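You operate a simulated robot arm through the tools that you are given. There is no shell and no other tool. Be economical: measure what you need, move in short steps, check, and stop when the job is done.

You run a simulated robot arm. Do the job below in one go: nothing can be reset, and whatever is moved stays where it is left.

## Task
Take the white brush from the top of the valve bench and leave it on top of the white roll of tape.

The check looks at the end state, three seconds after you hand in, the way a careful person would. Anything else that was tipped, shoved, dropped, spilled or broken makes it a failure.

## Robot
A 7-joint arm with a two-finger parallel gripper, fixed in place. Base frame: the origin is at the foot of the arm, x ahead of it, y to its left, z up; the work surface is at about z = 0. Lengths are in cm, angles in rad, forces in N, time in s.
With the tool pointing down near the work surface it reaches from about 24 to 62 cm from the base axis. Its first joint turns from -1.152 to 1.152 rad. Payload 2.6 kg.
The TCP is the grasp point between the finger pads, 3 cm short of the fingertips. In the tool frame z runs along the fingers and y along their closing line. Largest opening 9.4 cm; finger width 2.8, thickness 1; the body of the gripper, 5 by 9.6 cm, starts 5.5 cm behind the TCP.
Orientation is that of the tool frame in the base frame, as [roll, pitch, yaw] about the fixed x, y, z axes, in that order (R = Rz(yaw) Ry(pitch) Rx(roll)). With the fingers straight down and closing along the base's y, the tool's x points along the base's -x, its y along +y and its z along -z.

## Interface
- The arm moves only by the tool nudge_tool. Its argument "targets" is a list that holds one entry, the list of rows, each a list of 7 numbers: the shift along the tool's x, y, z in units of 500 mm (1.0 is 500 mm), then the turn, a rotation vector about the tool's x, y, z in units of 90 degrees (1.0 is 90 degrees), then the closure in counts, from 0 (fully open) to 255 (shut). In form: [[[x, y, z, rx, ry, rz, jaw], ...]]. A call has 1 to 20 rows; each row is the pose to reach, as a shift and turn from the pose commanded when the call began, along the tool's axes at that moment. A call with a number of a shift or a turn outside -1 to 1 is refused whole. Each row takes 0.2 s and may step no farther than 5 cm and 0.15 rad from the row before; otherwise, or with a gripper value out of range, the whole call is refused. Where a pose cannot be reached the arm comes as near as it can. A force on the tool above 40 N (or 10 N above the force at the start of the call, whichever is more), or a blocked arm, ends the call early, and 0.2 s more pass. The fingers move at their own pace (about 7.2 cm/s each) and stop on an object; they squeeze with about 25 N. The grip force told is the motor's: it shows also when the fingers shut on nothing. Time passes only in rows, and 0.2 s behind the last, so rows that repeat a pose let the fingers close. The reply holds the time, the measured pose of the TCP, the force on the tool along the base axes, the opening and the grip force, in the units named above and with some noise.
- Cameras (640 x 400 px; columns grow to the right, rows downward): "scene" is fixed at [4.67, 43.07, 59.01]; the picture's right is [-0.77, -0.64, 0.00], its down [-0.29, 0.35, -0.89] and it looks along [0.57, -0.68, -0.46] (base axes); focal length 356 px, centre (320, 200). "wrist" rides on the gripper at [7.6, 1.4, -10.2] in the tool frame; the picture's right is [-0.18, 0.98, 0.00], its down [-0.75, -0.14, -0.64] and it looks along [-0.63, -0.12, 0.77] (tool axes); focal length 243 px, centre (320, 200). There is no depth. A picture from a camera that has moved, and an enlarged one, comes with that camera's place and axes in the base frame and with its lens. The place of the scene camera against the robot may be out by one fixed shift of up to 1.8 cm in any direction.
- get_image(camera): a new picture of that camera. It takes no simulated time.
- enlarge(camera, box): a new picture of the part [left, top, right, bottom] of that camera's present view, enlarged. It takes no simulated time.
- job_done(): hands the job in; it is judged then, once.

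Go step by step. Nothing tells you positions but the pictures and the camera data: compare them with the known pose of the tool, close in by small moves and look again before you grip or let go. The budget is 90 turns and 36 pictures, counting those below and the enlarged ones. Unless the task says otherwise, let go and move clear before handing in, and close with one line.

The tools are called by a JSON object that holds its "fn" and its "kwargs". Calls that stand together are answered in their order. nudge_tool: Moves the arm, as the interface text tells. Its arguments: {"type":"object","properties":{"targets":{"type":"array"}},"required":["targets"]} The other tools are called the same way: get_image (camera) takes a picture; enlarge (camera, box) takes an enlarged picture of a part of a camera's view; job_done () hands the job in.

At the start:

```text
clock: 0.0
tcp_pos: [38.13, -25.34, 28.93]
tool_rot: [3.142, 0.0, -3.141]
contact_force: [-0.5, -0.6, 0.1]
width: 9.41
gripper_force: 0.1
```

scene: 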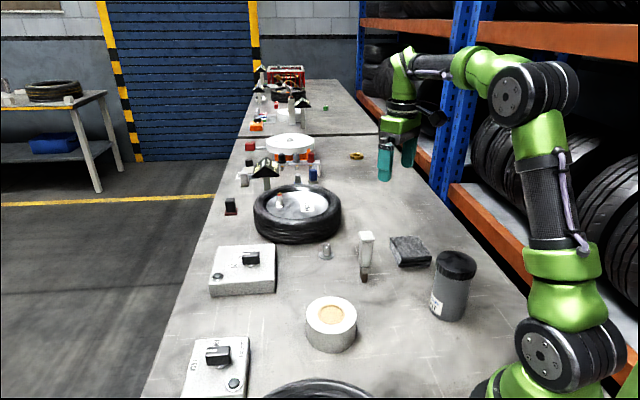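
wrist: 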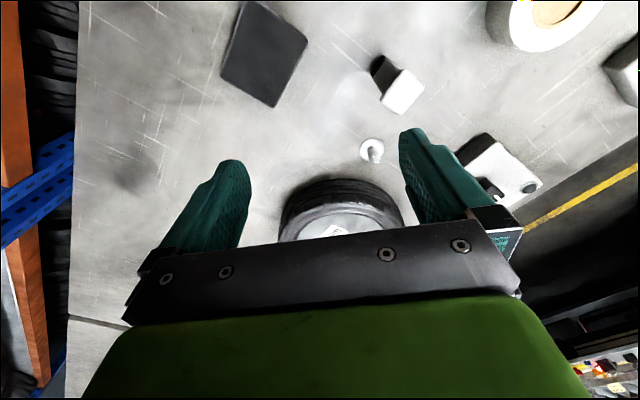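

I see a white item with a dark tip near (366,255), which may be the brush, and a tape roll at (331,325). I'll enlarge both before moving.

{"fn": "enlarge", "kwargs": {"camera": "scene", "box": [280, 220, 480, 360]}}

{"fn": "enlarge", "kwargs": {"camera": "wrist", "box": [340, 0, 640, 190]}}

{"fn": "enlarge", "kwargs": {"camera": "scene", "box": [220, 60, 380, 220]}}

```text
2.86 times, centred on (380, 290) of scene
camera zoom: at [4.67, 43.07, 59.01], right [-0.77, -0.64, 0.0], down [-0.29, 0.35, -0.89], along [0.57, -0.68, -0.46], focal length 1018 px, centre (149, -57)
```

zoom: 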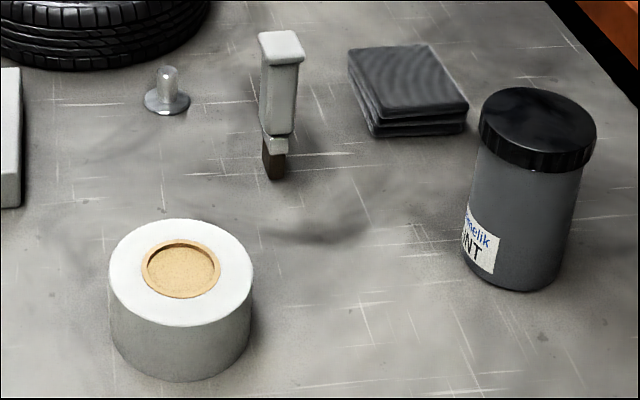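

```text
2.11 times, centred on (490, 95) of wrist
camera zoom: at [30.5, -23.99, 39.14], right [0.18, 0.98, 0.0], down [0.75, -0.14, 0.64], along [0.63, -0.12, -0.77], focal length 511 px, centre (-38, 421)
```

zoom: 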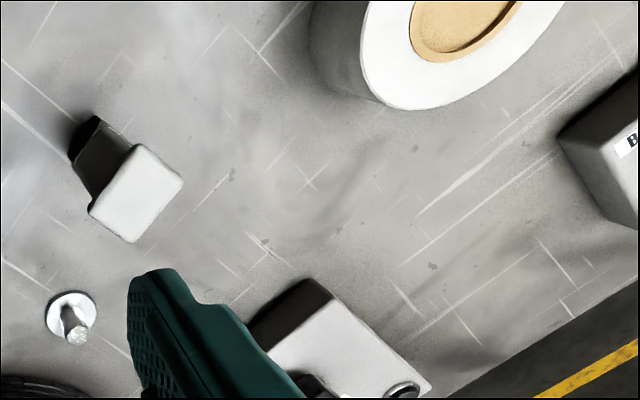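

```text
2.50 times, centred on (300, 140) of scene
camera zoom: at [4.67, 43.07, 59.01], right [-0.77, -0.64, 0.0], down [-0.29, 0.35, -0.89], along [0.57, -0.68, -0.46], focal length 890 px, centre (370, 350)
```

zoom: 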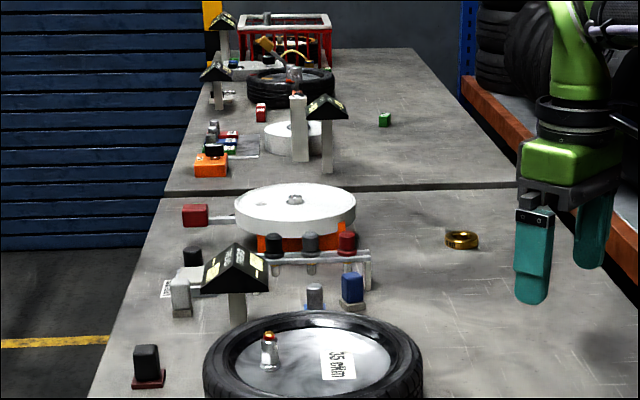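

The brush stands upright on its bristles at about (39.2, -17.4). Its top is near z 13.7 and the square cap is turned 45°. The tape is at about (36, 1), with its top near z 5.6. I'll move above the brush while turning 45°, then look.

{"fn": "nudge_tool", "kwargs": {"targets": [[[-0.0036, 0.0265, 0.0164, 0, 0, 0.0833, 0], [-0.0071, 0.0529, 0.0329, 0, 0, 0.1667, 0], [-0.0107, 0.0794, 0.0493, 0, 0, 0.25, 0], [-0.0143, 0.1059, 0.0657, 0, 0, 0.3333, 0], [-0.0178, 0.1323, 0.0822, 0, 0, 0.4167, 0], [-0.0214, 0.1588, 0.0986, 0, 0, 0.5, 0], [-0.0214, 0.1588, 0.0986, 0, 0, 0.5, 0]]]}}

{"fn": "get_image", "kwargs": {"camera": "wrist"}}

{"fn": "enlarge", "kwargs": {"camera": "scene", "box": [260, 130, 480, 290]}}

```text
clock: 1.6
tcp_pos: [39.19, -17.35, 23.92]
tool_rot: [3.141, 0.002, 2.354]
contact_force: [0.2, -0.2, -0.9]
width: 9.42
gripper_force: 0.1
```

```text
30 pictures are left
camera wrist: at [34.88, -10.98, 34.2], right [0.83, 0.56, 0.0], down [0.43, -0.63, 0.64], along [0.36, -0.53, -0.77], focal length 243 px, centre (320, 200)
```

wrist: 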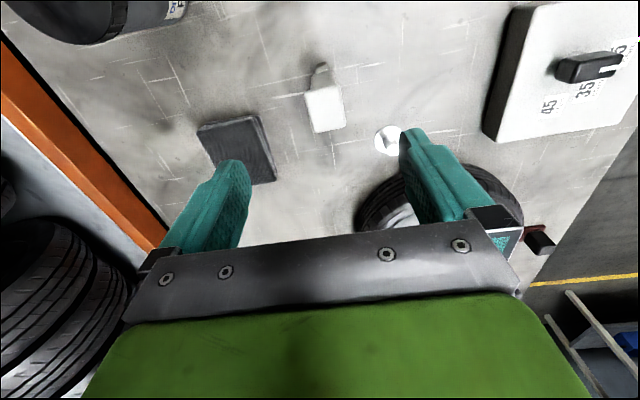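

```text
2.50 times, centred on (370, 210) of scene
camera zoom: at [4.67, 43.07, 59.01], right [-0.77, -0.64, 0.0], down [-0.29, 0.35, -0.89], along [0.57, -0.68, -0.46], focal length 890 px, centre (195, 175)
```

zoom: 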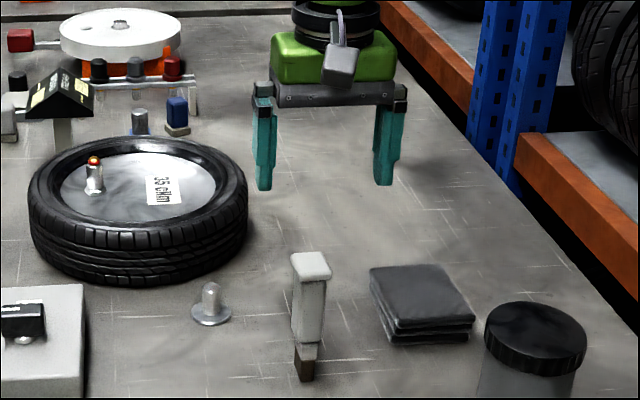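

Triangulating both wrist views puts the cap centre at about (39.5, -17.0), with the top near z 12.3 and 45° confirmed. I'll centre over it and go partway down.

{"fn": "nudge_tool", "kwargs": {"targets": [[[0.0008, 0.0092, 0.0, 0, 0, 0, 0], [0.0008, 0.0092, 0.05, 0, 0, 0, 0], [0.0008, 0.0092, 0.1, 0, 0, 0, 0], [0.0008, 0.0092, 0.14, 0, 0, 0, 0], [0.0008, 0.0092, 0.16, 0, 0, 0, 0]]]}}

{"fn": "get_image", "kwargs": {"camera": "wrist"}}

{"fn": "enlarge", "kwargs": {"camera": "scene", "box": [310, 160, 430, 300]}}

```text
clock: 2.8
tcp_pos: [39.68, -17.01, 15.82]
tool_rot: [3.141, -0.001, 2.354]
contact_force: [0.0, -1.1, 0.4]
width: 9.42
gripper_force: 0.0
```

```text
28 pictures are left
camera wrist: at [35.3, -10.65, 26.17], right [0.83, 0.56, 0.0], down [0.43, -0.63, 0.64], along [0.36, -0.53, -0.77], focal length 243 px, centre (320, 200)
```

wrist: 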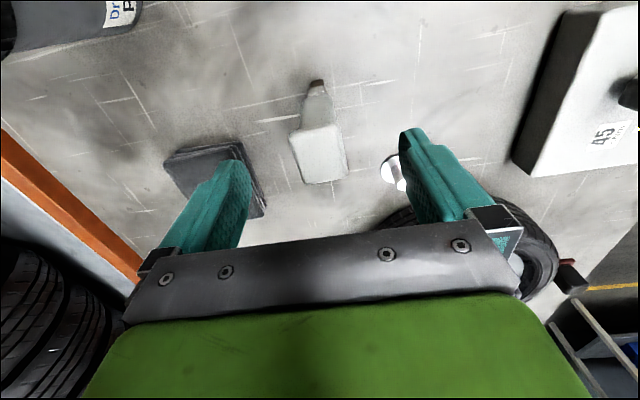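

```text
2.86 times, centred on (370, 230) of scene
camera zoom: at [4.67, 43.07, 59.01], right [-0.77, -0.64, 0.0], down [-0.29, 0.35, -0.89], along [0.57, -0.68, -0.46], focal length 1018 px, centre (177, 114)
```

zoom: 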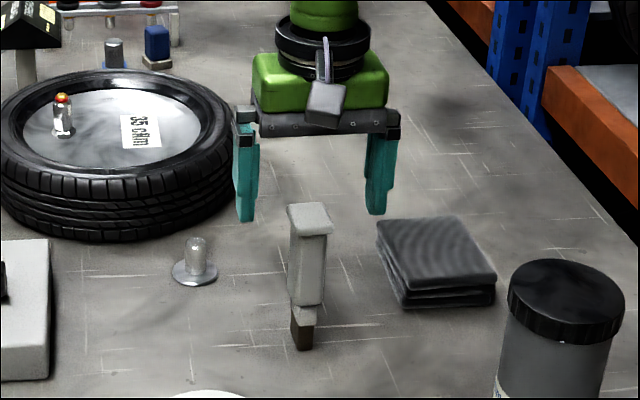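

The brush is well centred between the fingers. Next I'll go down to TCP z≈8.3 with the jaws open.

{"fn": "nudge_tool", "kwargs": {"targets": [[[0, 0, 0.04, 0, 0, 0, 0], [0, 0, 0.08, 0, 0, 0, 0], [0, 0, 0.12, 0, 0, 0, 0], [0, 0, 0.15, 0, 0, 0, 0]]]}}

{"fn": "get_image", "kwargs": {"camera": "wrist"}}

{"fn": "enlarge", "kwargs": {"camera": "scene", "box": [310, 160, 430, 300]}}

```text
clock: 3.8
tcp_pos: [39.53, -16.95, 8.39]
tool_rot: [-3.14, 0.001, 2.357]
contact_force: [0.3, 0.0, 0.4]
width: 9.42
gripper_force: 0.1
```

```text
26 pictures are left
camera wrist: at [35.2, -10.65, 18.77], right [0.83, 0.56, 0.0], down [0.43, -0.63, 0.64], along [0.36, -0.53, -0.77], focal length 243 px, centre (320, 200)
```

wrist: 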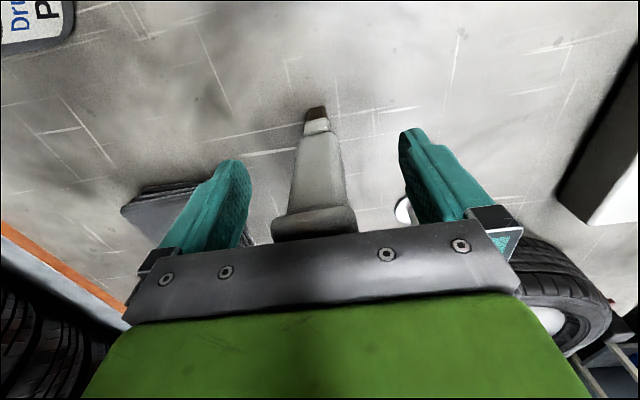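

```text
2.86 times, centred on (370, 230) of scene
camera zoom: at [4.67, 43.07, 59.01], right [-0.77, -0.64, 0.0], down [-0.29, 0.35, -0.89], along [0.57, -0.68, -0.46], focal length 1018 px, centre (177, 114)
```

zoom: 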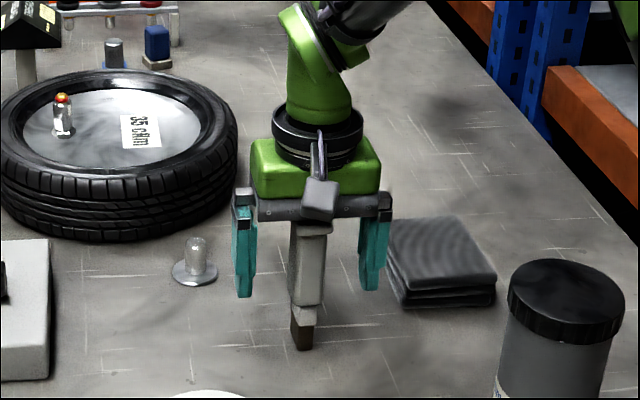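

The handle sits between the fingers below the cap, and nothing is touching. I'll close on it now.

{"fn": "nudge_tool", "kwargs": {"targets": [[[0, 0, 0, 0, 0, 0, 255], [0, 0, 0, 0, 0, 0, 255], [0, 0, 0, 0, 0, 0, 255], [0, 0, 0, 0, 0, 0, 255], [0, 0, 0, 0, 0, 0, 255], [0, 0, 0, 0, 0, 0, 255]]]}}

{"fn": "get_image", "kwargs": {"camera": "wrist"}}

```text
clock: 5.2
tcp_pos: [39.55, -16.95, 8.48]
tool_rot: [3.141, 0.001, 2.356]
contact_force: [0.0, 0.4, 0.5]
width: 3.59
gripper_force: 25.0
```

```text
24 pictures are left
camera wrist: at [35.2, -10.65, 18.81], right [0.83, 0.56, 0.0], down [0.43, -0.63, 0.64], along [0.36, -0.53, -0.77], focal length 243 px, centre (320, 200)
```

wrist: 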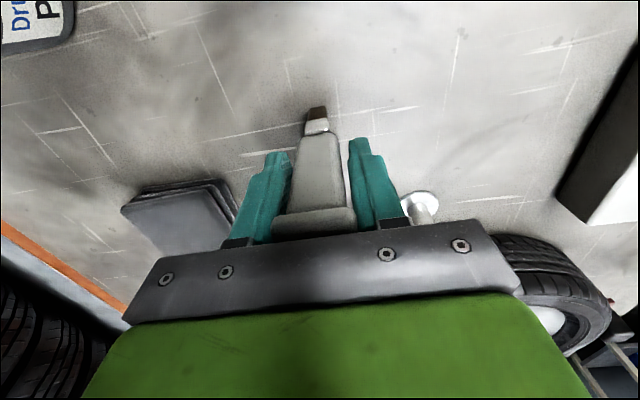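

The jaws stopped at 3.6 cm, which is the cap width. I'll lift a little and check the hold.

{"fn": "nudge_tool", "kwargs": {"targets": [[[0, 0, -0.02, 0, 0, 0, 255], [0, 0, -0.04, 0, 0, 0, 255], [0, 0, -0.06, 0, 0, 0, 255]]]}}

{"fn": "enlarge", "kwargs": {"camera": "scene", "box": [310, 160, 430, 300]}}

{"fn": "get_image", "kwargs": {"camera": "wrist"}}

```text
clock: 6.0
tcp_pos: [39.54, -17.06, 11.46]
tool_rot: [-3.141, -0.001, 2.356]
contact_force: [-0.5, -0.5, -0.5]
width: 3.57
gripper_force: 24.8
```

```text
2.86 times, centred on (370, 230) of scene
camera zoom: at [4.67, 43.07, 59.01], right [-0.77, -0.64, 0.0], down [-0.29, 0.35, -0.89], along [0.57, -0.68, -0.46], focal length 1018 px, centre (177, 114)
```

zoom: 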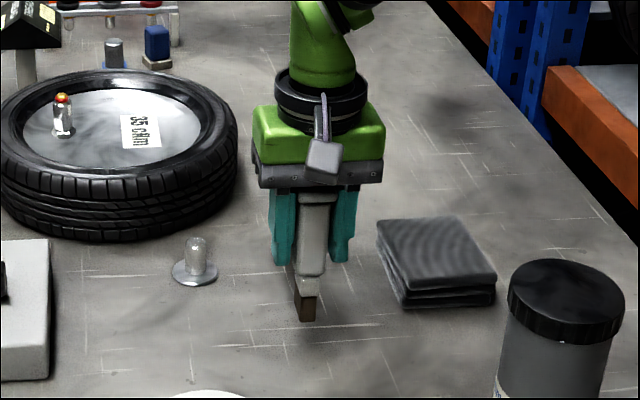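

```text
22 pictures are left
camera wrist: at [35.15, -10.73, 21.79], right [0.83, 0.56, 0.0], down [0.43, -0.63, 0.64], along [0.36, -0.53, -0.77], focal length 243 px, centre (320, 200)
```

wrist: 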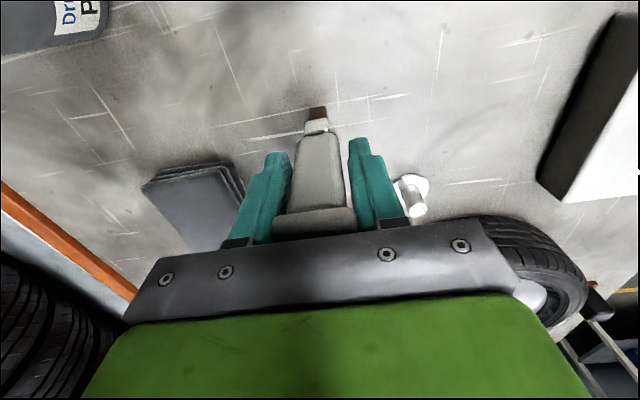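

The brush is held firmly and hasn't shifted. I'll lift it higher and carry it above the tape roll.

{"fn": "nudge_tool", "kwargs": {"targets": [[[0, 0, -0.07, 0, 0, 0, 255], [0, 0, -0.14, 0, 0, 0, 255], [0, 0, -0.21, 0, 0, 0, 255], [0.0382, 0.0257, -0.21, 0, 0, 0, 255], [0.0764, 0.0513, -0.21, 0, 0, 0, 255], [0.1146, 0.077, -0.21, 0, 0, 0, 255], [0.1528, 0.1027, -0.21, 0, 0, 0, 255], [0.1909, 0.1283, -0.21, 0, 0, 0, 255], [0.2291, 0.154, -0.21, 0, 0, 0, 255], [0.2673, 0.1796, -0.21, 0, 0, 0, 255], [0.3055, 0.2053, -0.21, 0, 0, 0, 255], [0.3055, 0.2053, -0.21, 0, 0, 0, 255]]]}}

{"fn": "get_image", "kwargs": {"camera": "wrist"}}

{"fn": "get_image", "kwargs": {"camera": "scene"}}

```text
clock: 8.6
tcp_pos: [35.92, 0.86, 21.74]
tool_rot: [3.141, 0.001, 2.356]
contact_force: [0.0, 0.2, 0.4]
width: 3.62
gripper_force: 24.9
```

```text
21 pictures are left
camera wrist: at [31.62, 7.24, 32.14], right [0.83, 0.56, 0.0], down [0.43, -0.63, 0.64], along [0.36, -0.53, -0.77], focal length 243 px, centre (320, 200)
```

wrist: 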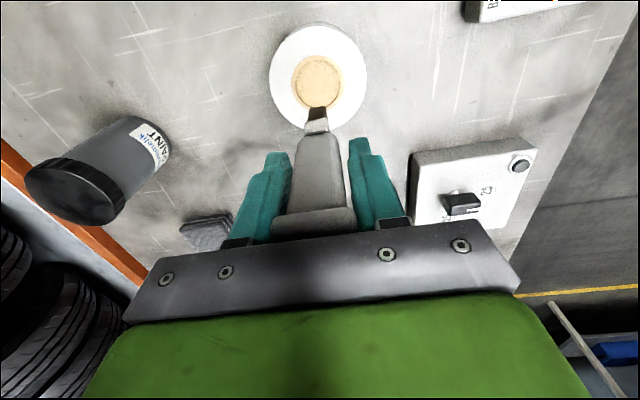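

```text
20 pictures are left
```

scene: 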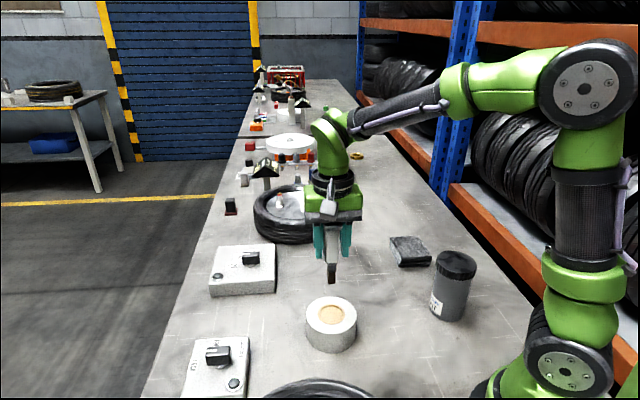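

The tape appears centred around (35.1, 1.8). I'll enlarge both views to fix the centre, height and recess.

{"fn": "enlarge", "kwargs": {"camera": "wrist", "box": [240, 10, 400, 150]}}

{"fn": "enlarge", "kwargs": {"camera": "scene", "box": [290, 250, 380, 360]}}

```text
2.86 times, centred on (320, 80) of wrist
camera zoom: at [31.62, 7.24, 32.14], right [0.83, 0.56, 0.0], down [0.43, -0.63, 0.64], along [0.36, -0.53, -0.77], focal length 693 px, centre (320, 543)
```

zoom: 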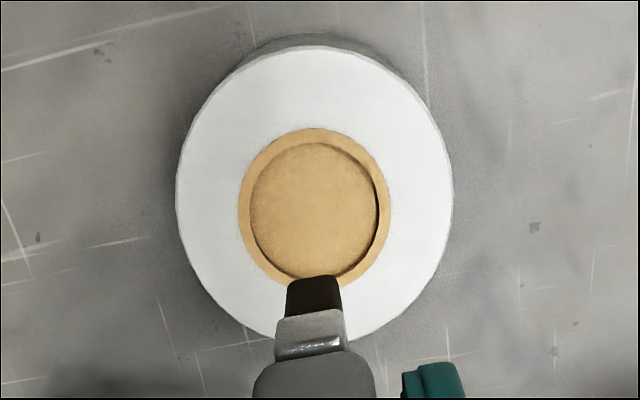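

```text
3.64 times, centred on (335, 305) of scene
camera zoom: at [4.67, 43.07, 59.01], right [-0.77, -0.64, 0.0], down [-0.29, 0.35, -0.89], along [0.57, -0.68, -0.46], focal length 1295 px, centre (266, -182)
```

zoom: 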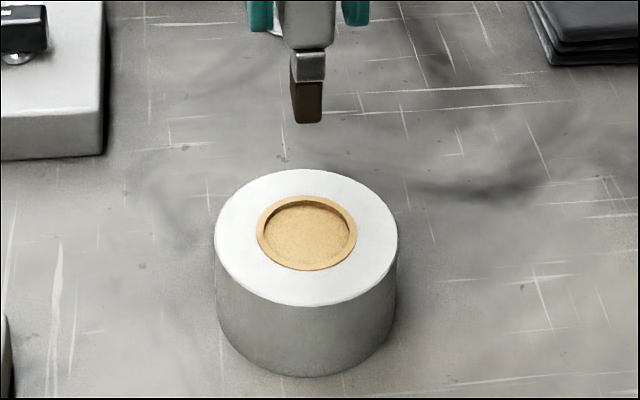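

The core is a shallow recess with a flat solid floor, about 4.6 cm across and centred near (35.2, 1.55). I'll shift 1 cm and lower until the bristles are just above it.

{"fn": "nudge_tool", "kwargs": {"targets": [[[0.02, 0, 0, 0, 0, 0, 255], [0.02, 0, 0.05, 0, 0, 0, 255], [0.02, 0, 0.09, 0, 0, 0, 255], [0.02, 0, 0.12, 0, 0, 0, 255], [0.02, 0, 0.13, 0, 0, 0, 255]]]}}

{"fn": "enlarge", "kwargs": {"camera": "wrist", "box": [240, 30, 400, 170]}}

{"fn": "enlarge", "kwargs": {"camera": "scene", "box": [290, 250, 380, 360]}}

```text
clock: 9.8
tcp_pos: [35.17, 1.61, 15.21]
tool_rot: [3.141, 0.0, 2.356]
contact_force: [-0.6, 0.4, -0.3]
width: 3.55
gripper_force: 24.9
```

```text
2.86 times, centred on (320, 100) of wrist
camera zoom: at [30.8, 7.94, 25.63], right [0.83, 0.56, 0.0], down [0.43, -0.63, 0.64], along [0.36, -0.53, -0.77], focal length 693 px, centre (320, 486)
```

zoom: 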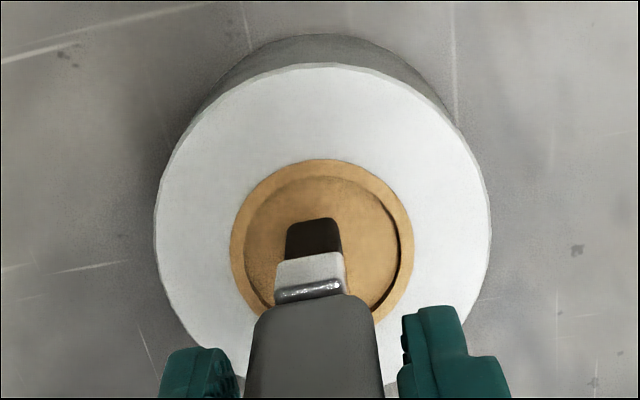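

```text
3.64 times, centred on (335, 305) of scene
camera zoom: at [4.67, 43.07, 59.01], right [-0.77, -0.64, 0.0], down [-0.29, 0.35, -0.89], along [0.57, -0.68, -0.46], focal length 1295 px, centre (266, -182)
```

zoom: 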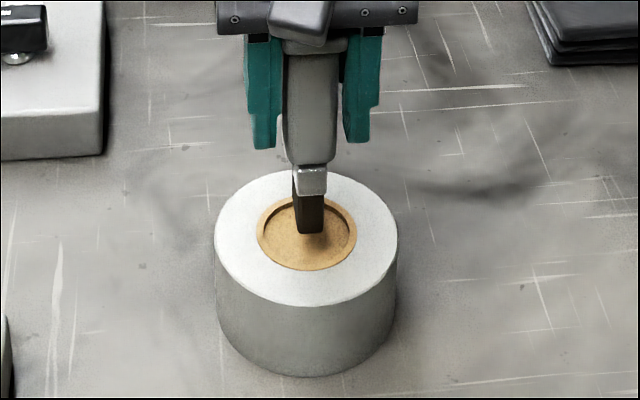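

The bristles are centred over the recess and about 1–1.5 cm above its floor. I'll lower in small steps and watch the force.

{"fn": "nudge_tool", "kwargs": {"targets": [[[0, 0, 0.006, 0, 0, 0, 255], [0, 0, 0.012, 0, 0, 0, 255], [0, 0, 0.018, 0, 0, 0, 255], [0, 0, 0.018, 0, 0, 0, 255]]]}}

{"fn": "enlarge", "kwargs": {"camera": "scene", "box": [300, 270, 360, 330]}}

```text
clock: 10.8
tcp_pos: [35.2, 1.78, 14.48]
tool_rot: [3.141, 0.0, 2.355]
contact_force: [0.8, -0.3, -0.8]
width: 3.59
gripper_force: 24.7
```

```text
6.67 times, centred on (330, 300) of scene
camera zoom: at [4.67, 43.07, 59.01], right [-0.77, -0.64, 0.0], down [-0.29, 0.35, -0.89], along [0.57, -0.68, -0.46], focal length 2374 px, centre (253, -467)
```

zoom: 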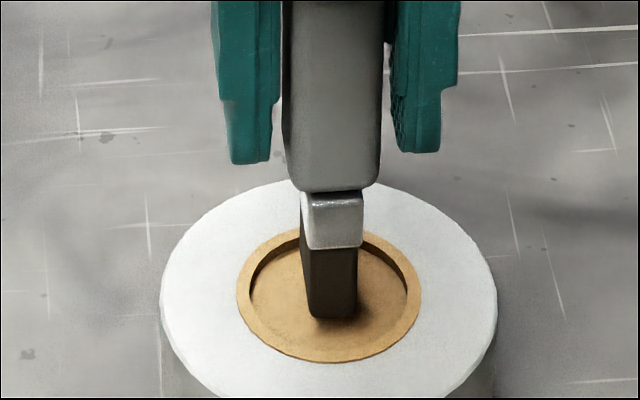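

There is no contact yet. I'll continue in 1 mm steps.

{"fn": "nudge_tool", "kwargs": {"targets": [[[0, 0, 0.002, 0, 0, 0, 255], [0, 0, 0.004, 0, 0, 0, 255], [0, 0, 0.006, 0, 0, 0, 255], [0, 0, 0.006, 0, 0, 0, 255]]]}}

```text
clock: 11.8
tcp_pos: [35.22, 1.66, 14.26]
tool_rot: [3.14, -0.001, 2.356]
contact_force: [0.2, -0.2, -0.7]
width: 3.6
gripper_force: 25.3
```

{"fn": "nudge_tool", "kwargs": {"targets": [[[0, 0, 0.002, 0, 0, 0, 255], [0, 0, 0.004, 0, 0, 0, 255], [0, 0, 0.004, 0, 0, 0, 255]]]}}

{"fn": "enlarge", "kwargs": {"camera": "scene", "box": [300, 270, 360, 330]}}

```text
clock: 12.6
tcp_pos: [35.23, 1.76, 13.97]
tool_rot: [3.141, 0.0, 2.356]
contact_force: [-0.3, -0.3, -1.8]
width: 3.6
gripper_force: 25.2
```

```text
6.67 times, centred on (330, 300) of scene
camera zoom: at [4.67, 43.07, 59.01], right [-0.77, -0.64, 0.0], down [-0.29, 0.35, -0.89], along [0.57, -0.68, -0.46], focal length 2374 px, centre (253, -467)
```

zoom: 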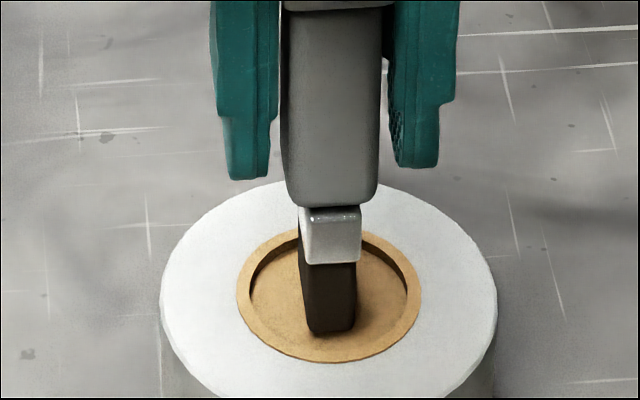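

The bristle edge looks to be at about floor level. I'll take two half-millimetre steps.

{"fn": "nudge_tool", "kwargs": {"targets": [[[0, 0, 0.001, 0, 0, 0, 255], [0, 0, 0.002, 0, 0, 0, 255], [0, 0, 0.002, 0, 0, 0, 255]]]}}

{"fn": "enlarge", "kwargs": {"camera": "scene", "box": [300, 270, 360, 330]}}

{"fn": "enlarge", "kwargs": {"camera": "wrist", "box": [260, 60, 380, 170]}}

```text
clock: 13.4
tcp_pos: [35.19, 1.73, 13.92]
tool_rot: [3.14, 0.001, 2.355]
contact_force: [-1.3, 0.8, 2.0]
width: 3.6
gripper_force: 24.5
```

```text
6.67 times, centred on (330, 300) of scene
camera zoom: at [4.67, 43.07, 59.01], right [-0.77, -0.64, 0.0], down [-0.29, 0.35, -0.89], along [0.57, -0.68, -0.46], focal length 2374 px, centre (253, -467)
```

zoom: 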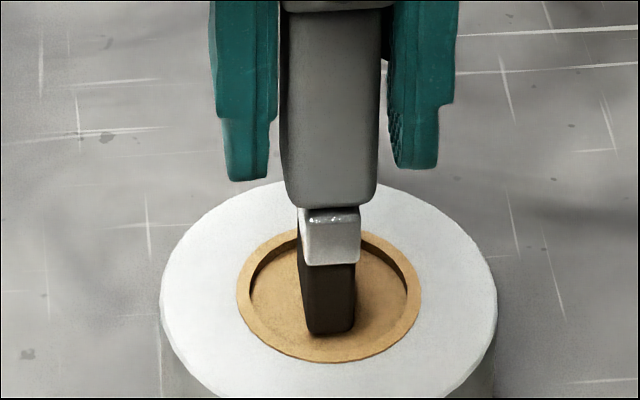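

```text
3.64 times, centred on (320, 115) of wrist
camera zoom: at [30.88, 8.06, 24.2], right [0.83, 0.56, 0.0], down [0.43, -0.63, 0.64], along [0.36, -0.53, -0.77], focal length 882 px, centre (320, 509)
```

zoom: 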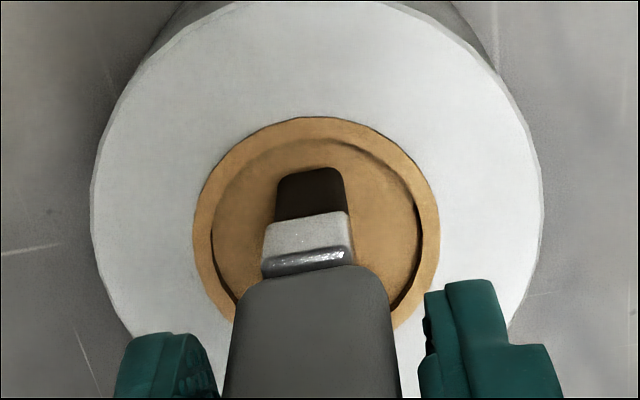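

The force has gone up by about 4 N and the brush tip has stopped, so this is contact. I'll confirm with one more half-millimetre.

{"fn": "nudge_tool", "kwargs": {"targets": [[[0, 0, 0.001, 0, 0, 0, 255], [0, 0, 0.001, 0, 0, 0, 255]]]}}

```text
clock: 14.0
tcp_pos: [35.26, 1.69, 13.8]
tool_rot: [-3.141, 0.0, 2.356]
contact_force: [-0.5, 1.7, 3.7]
width: 3.6
gripper_force: 24.8
```

Contact is confirmed. I'll ease back half a millimetre, open the jaws gradually, and look before withdrawing.

{"fn": "nudge_tool", "kwargs": {"targets": [[[0, 0, -0.001, 0, 0, 0, 255], [0, 0, -0.001, 0, 0, 0, 255], [0, 0, -0.001, 0, 0, 0, 156], [0, 0, -0.001, 0, 0, 0, 150], [0, 0, -0.001, 0, 0, 0, 142], [0, 0, -0.001, 0, 0, 0, 130], [0, 0, -0.001, 0, 0, 0, 110], [0, 0, -0.001, 0, 0, 0, 80], [0, 0, -0.001, 0, 0, 0, 40], [0, 0, -0.001, 0, 0, 0, 0], [0, 0, -0.001, 0, 0, 0, 0]]]}}

{"fn": "enlarge", "kwargs": {"camera": "scene", "box": [290, 220, 380, 340]}}

{"fn": "get_image", "kwargs": {"camera": "wrist"}}

```text
clock: 16.4
tcp_pos: [35.23, 1.62, 13.91]
tool_rot: [-3.141, 0.0, 2.357]
contact_force: [-0.4, 0.5, -0.2]
width: 9.39
gripper_force: 0.0
```

```text
3.33 times, centred on (335, 280) of scene
camera zoom: at [4.67, 43.07, 59.01], right [-0.77, -0.64, 0.0], down [-0.29, 0.35, -0.89], along [0.57, -0.68, -0.46], focal length 1187 px, centre (270, -67)
```

zoom: 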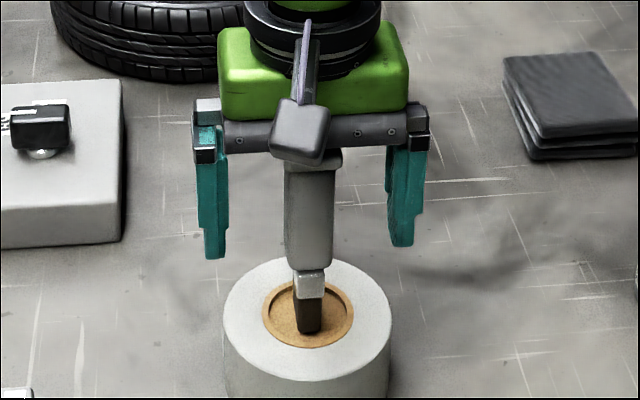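

```text
10 pictures are left
camera wrist: at [30.9, 8.02, 24.23], right [0.83, 0.56, 0.0], down [0.43, -0.63, 0.64], along [0.36, -0.53, -0.77], focal length 243 px, centre (320, 200)
```

wrist: 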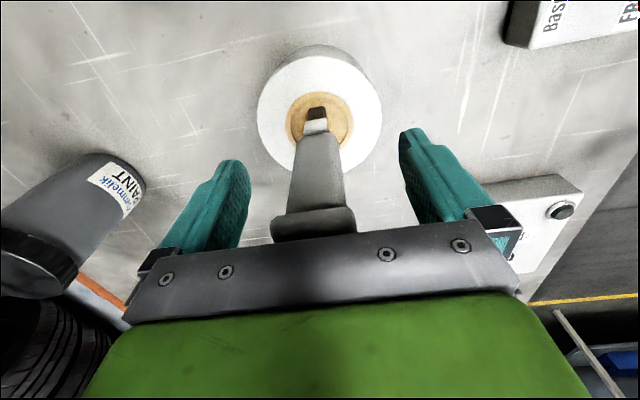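

The brush stands by itself in the recess and the jaws are clear of it. I'll withdraw straight up.

{"fn": "nudge_tool", "kwargs": {"targets": [[[0, 0, -0.03, 0, 0, 0, 0], [0, 0, -0.07, 0, 0, 0, 0], [0, 0, -0.12, 0, 0, 0, 0], [0, 0, -0.18, 0, 0, 0, 0], [0, 0, -0.24, 0, 0, 0, 0], [0, 0, -0.24, 0, 0, 0, 0]]]}}

{"fn": "get_image", "kwargs": {"camera": "scene"}}

{"fn": "enlarge", "kwargs": {"camera": "scene", "box": [290, 220, 380, 360]}}

```text
clock: 17.8
tcp_pos: [35.17, 1.73, 25.57]
tool_rot: [3.141, 0.0, 2.356]
contact_force: [0.6, 0.0, -0.4]
width: 9.36
gripper_force: 0.0
```

```text
9 pictures are left
```

scene: 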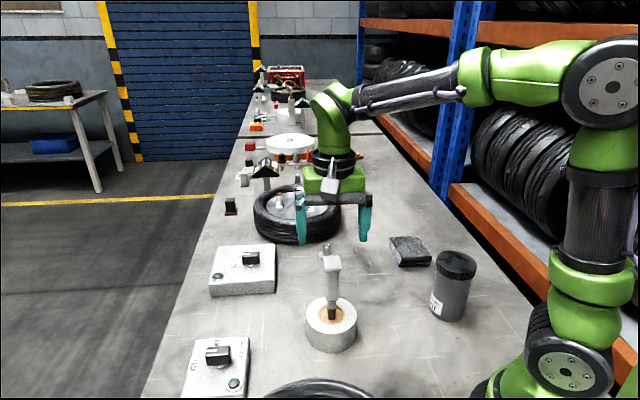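

```text
2.86 times, centred on (335, 290) of scene
camera zoom: at [4.67, 43.07, 59.01], right [-0.77, -0.64, 0.0], down [-0.29, 0.35, -0.89], along [0.57, -0.68, -0.46], focal length 1018 px, centre (277, -57)
```

zoom: 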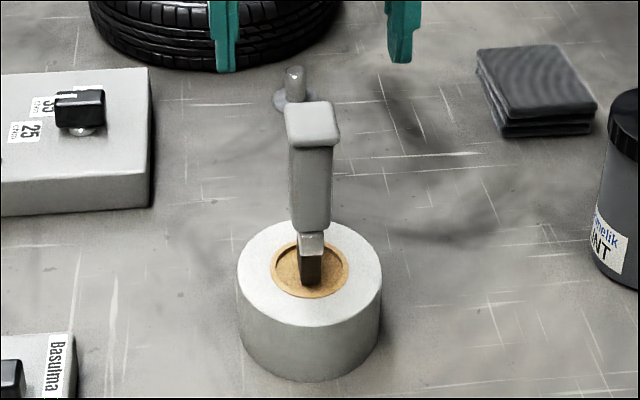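

The brush stands steady on top of the tape roll, the gripper is clear, and nothing else has moved. I'm handing in.

{"fn": "job_done", "kwargs": {}}

```text
The job is handed in.
```

The white brush is standing upright on top of the white roll of tape; the gripper has let go and is clear, and nothing else in view was disturbed.
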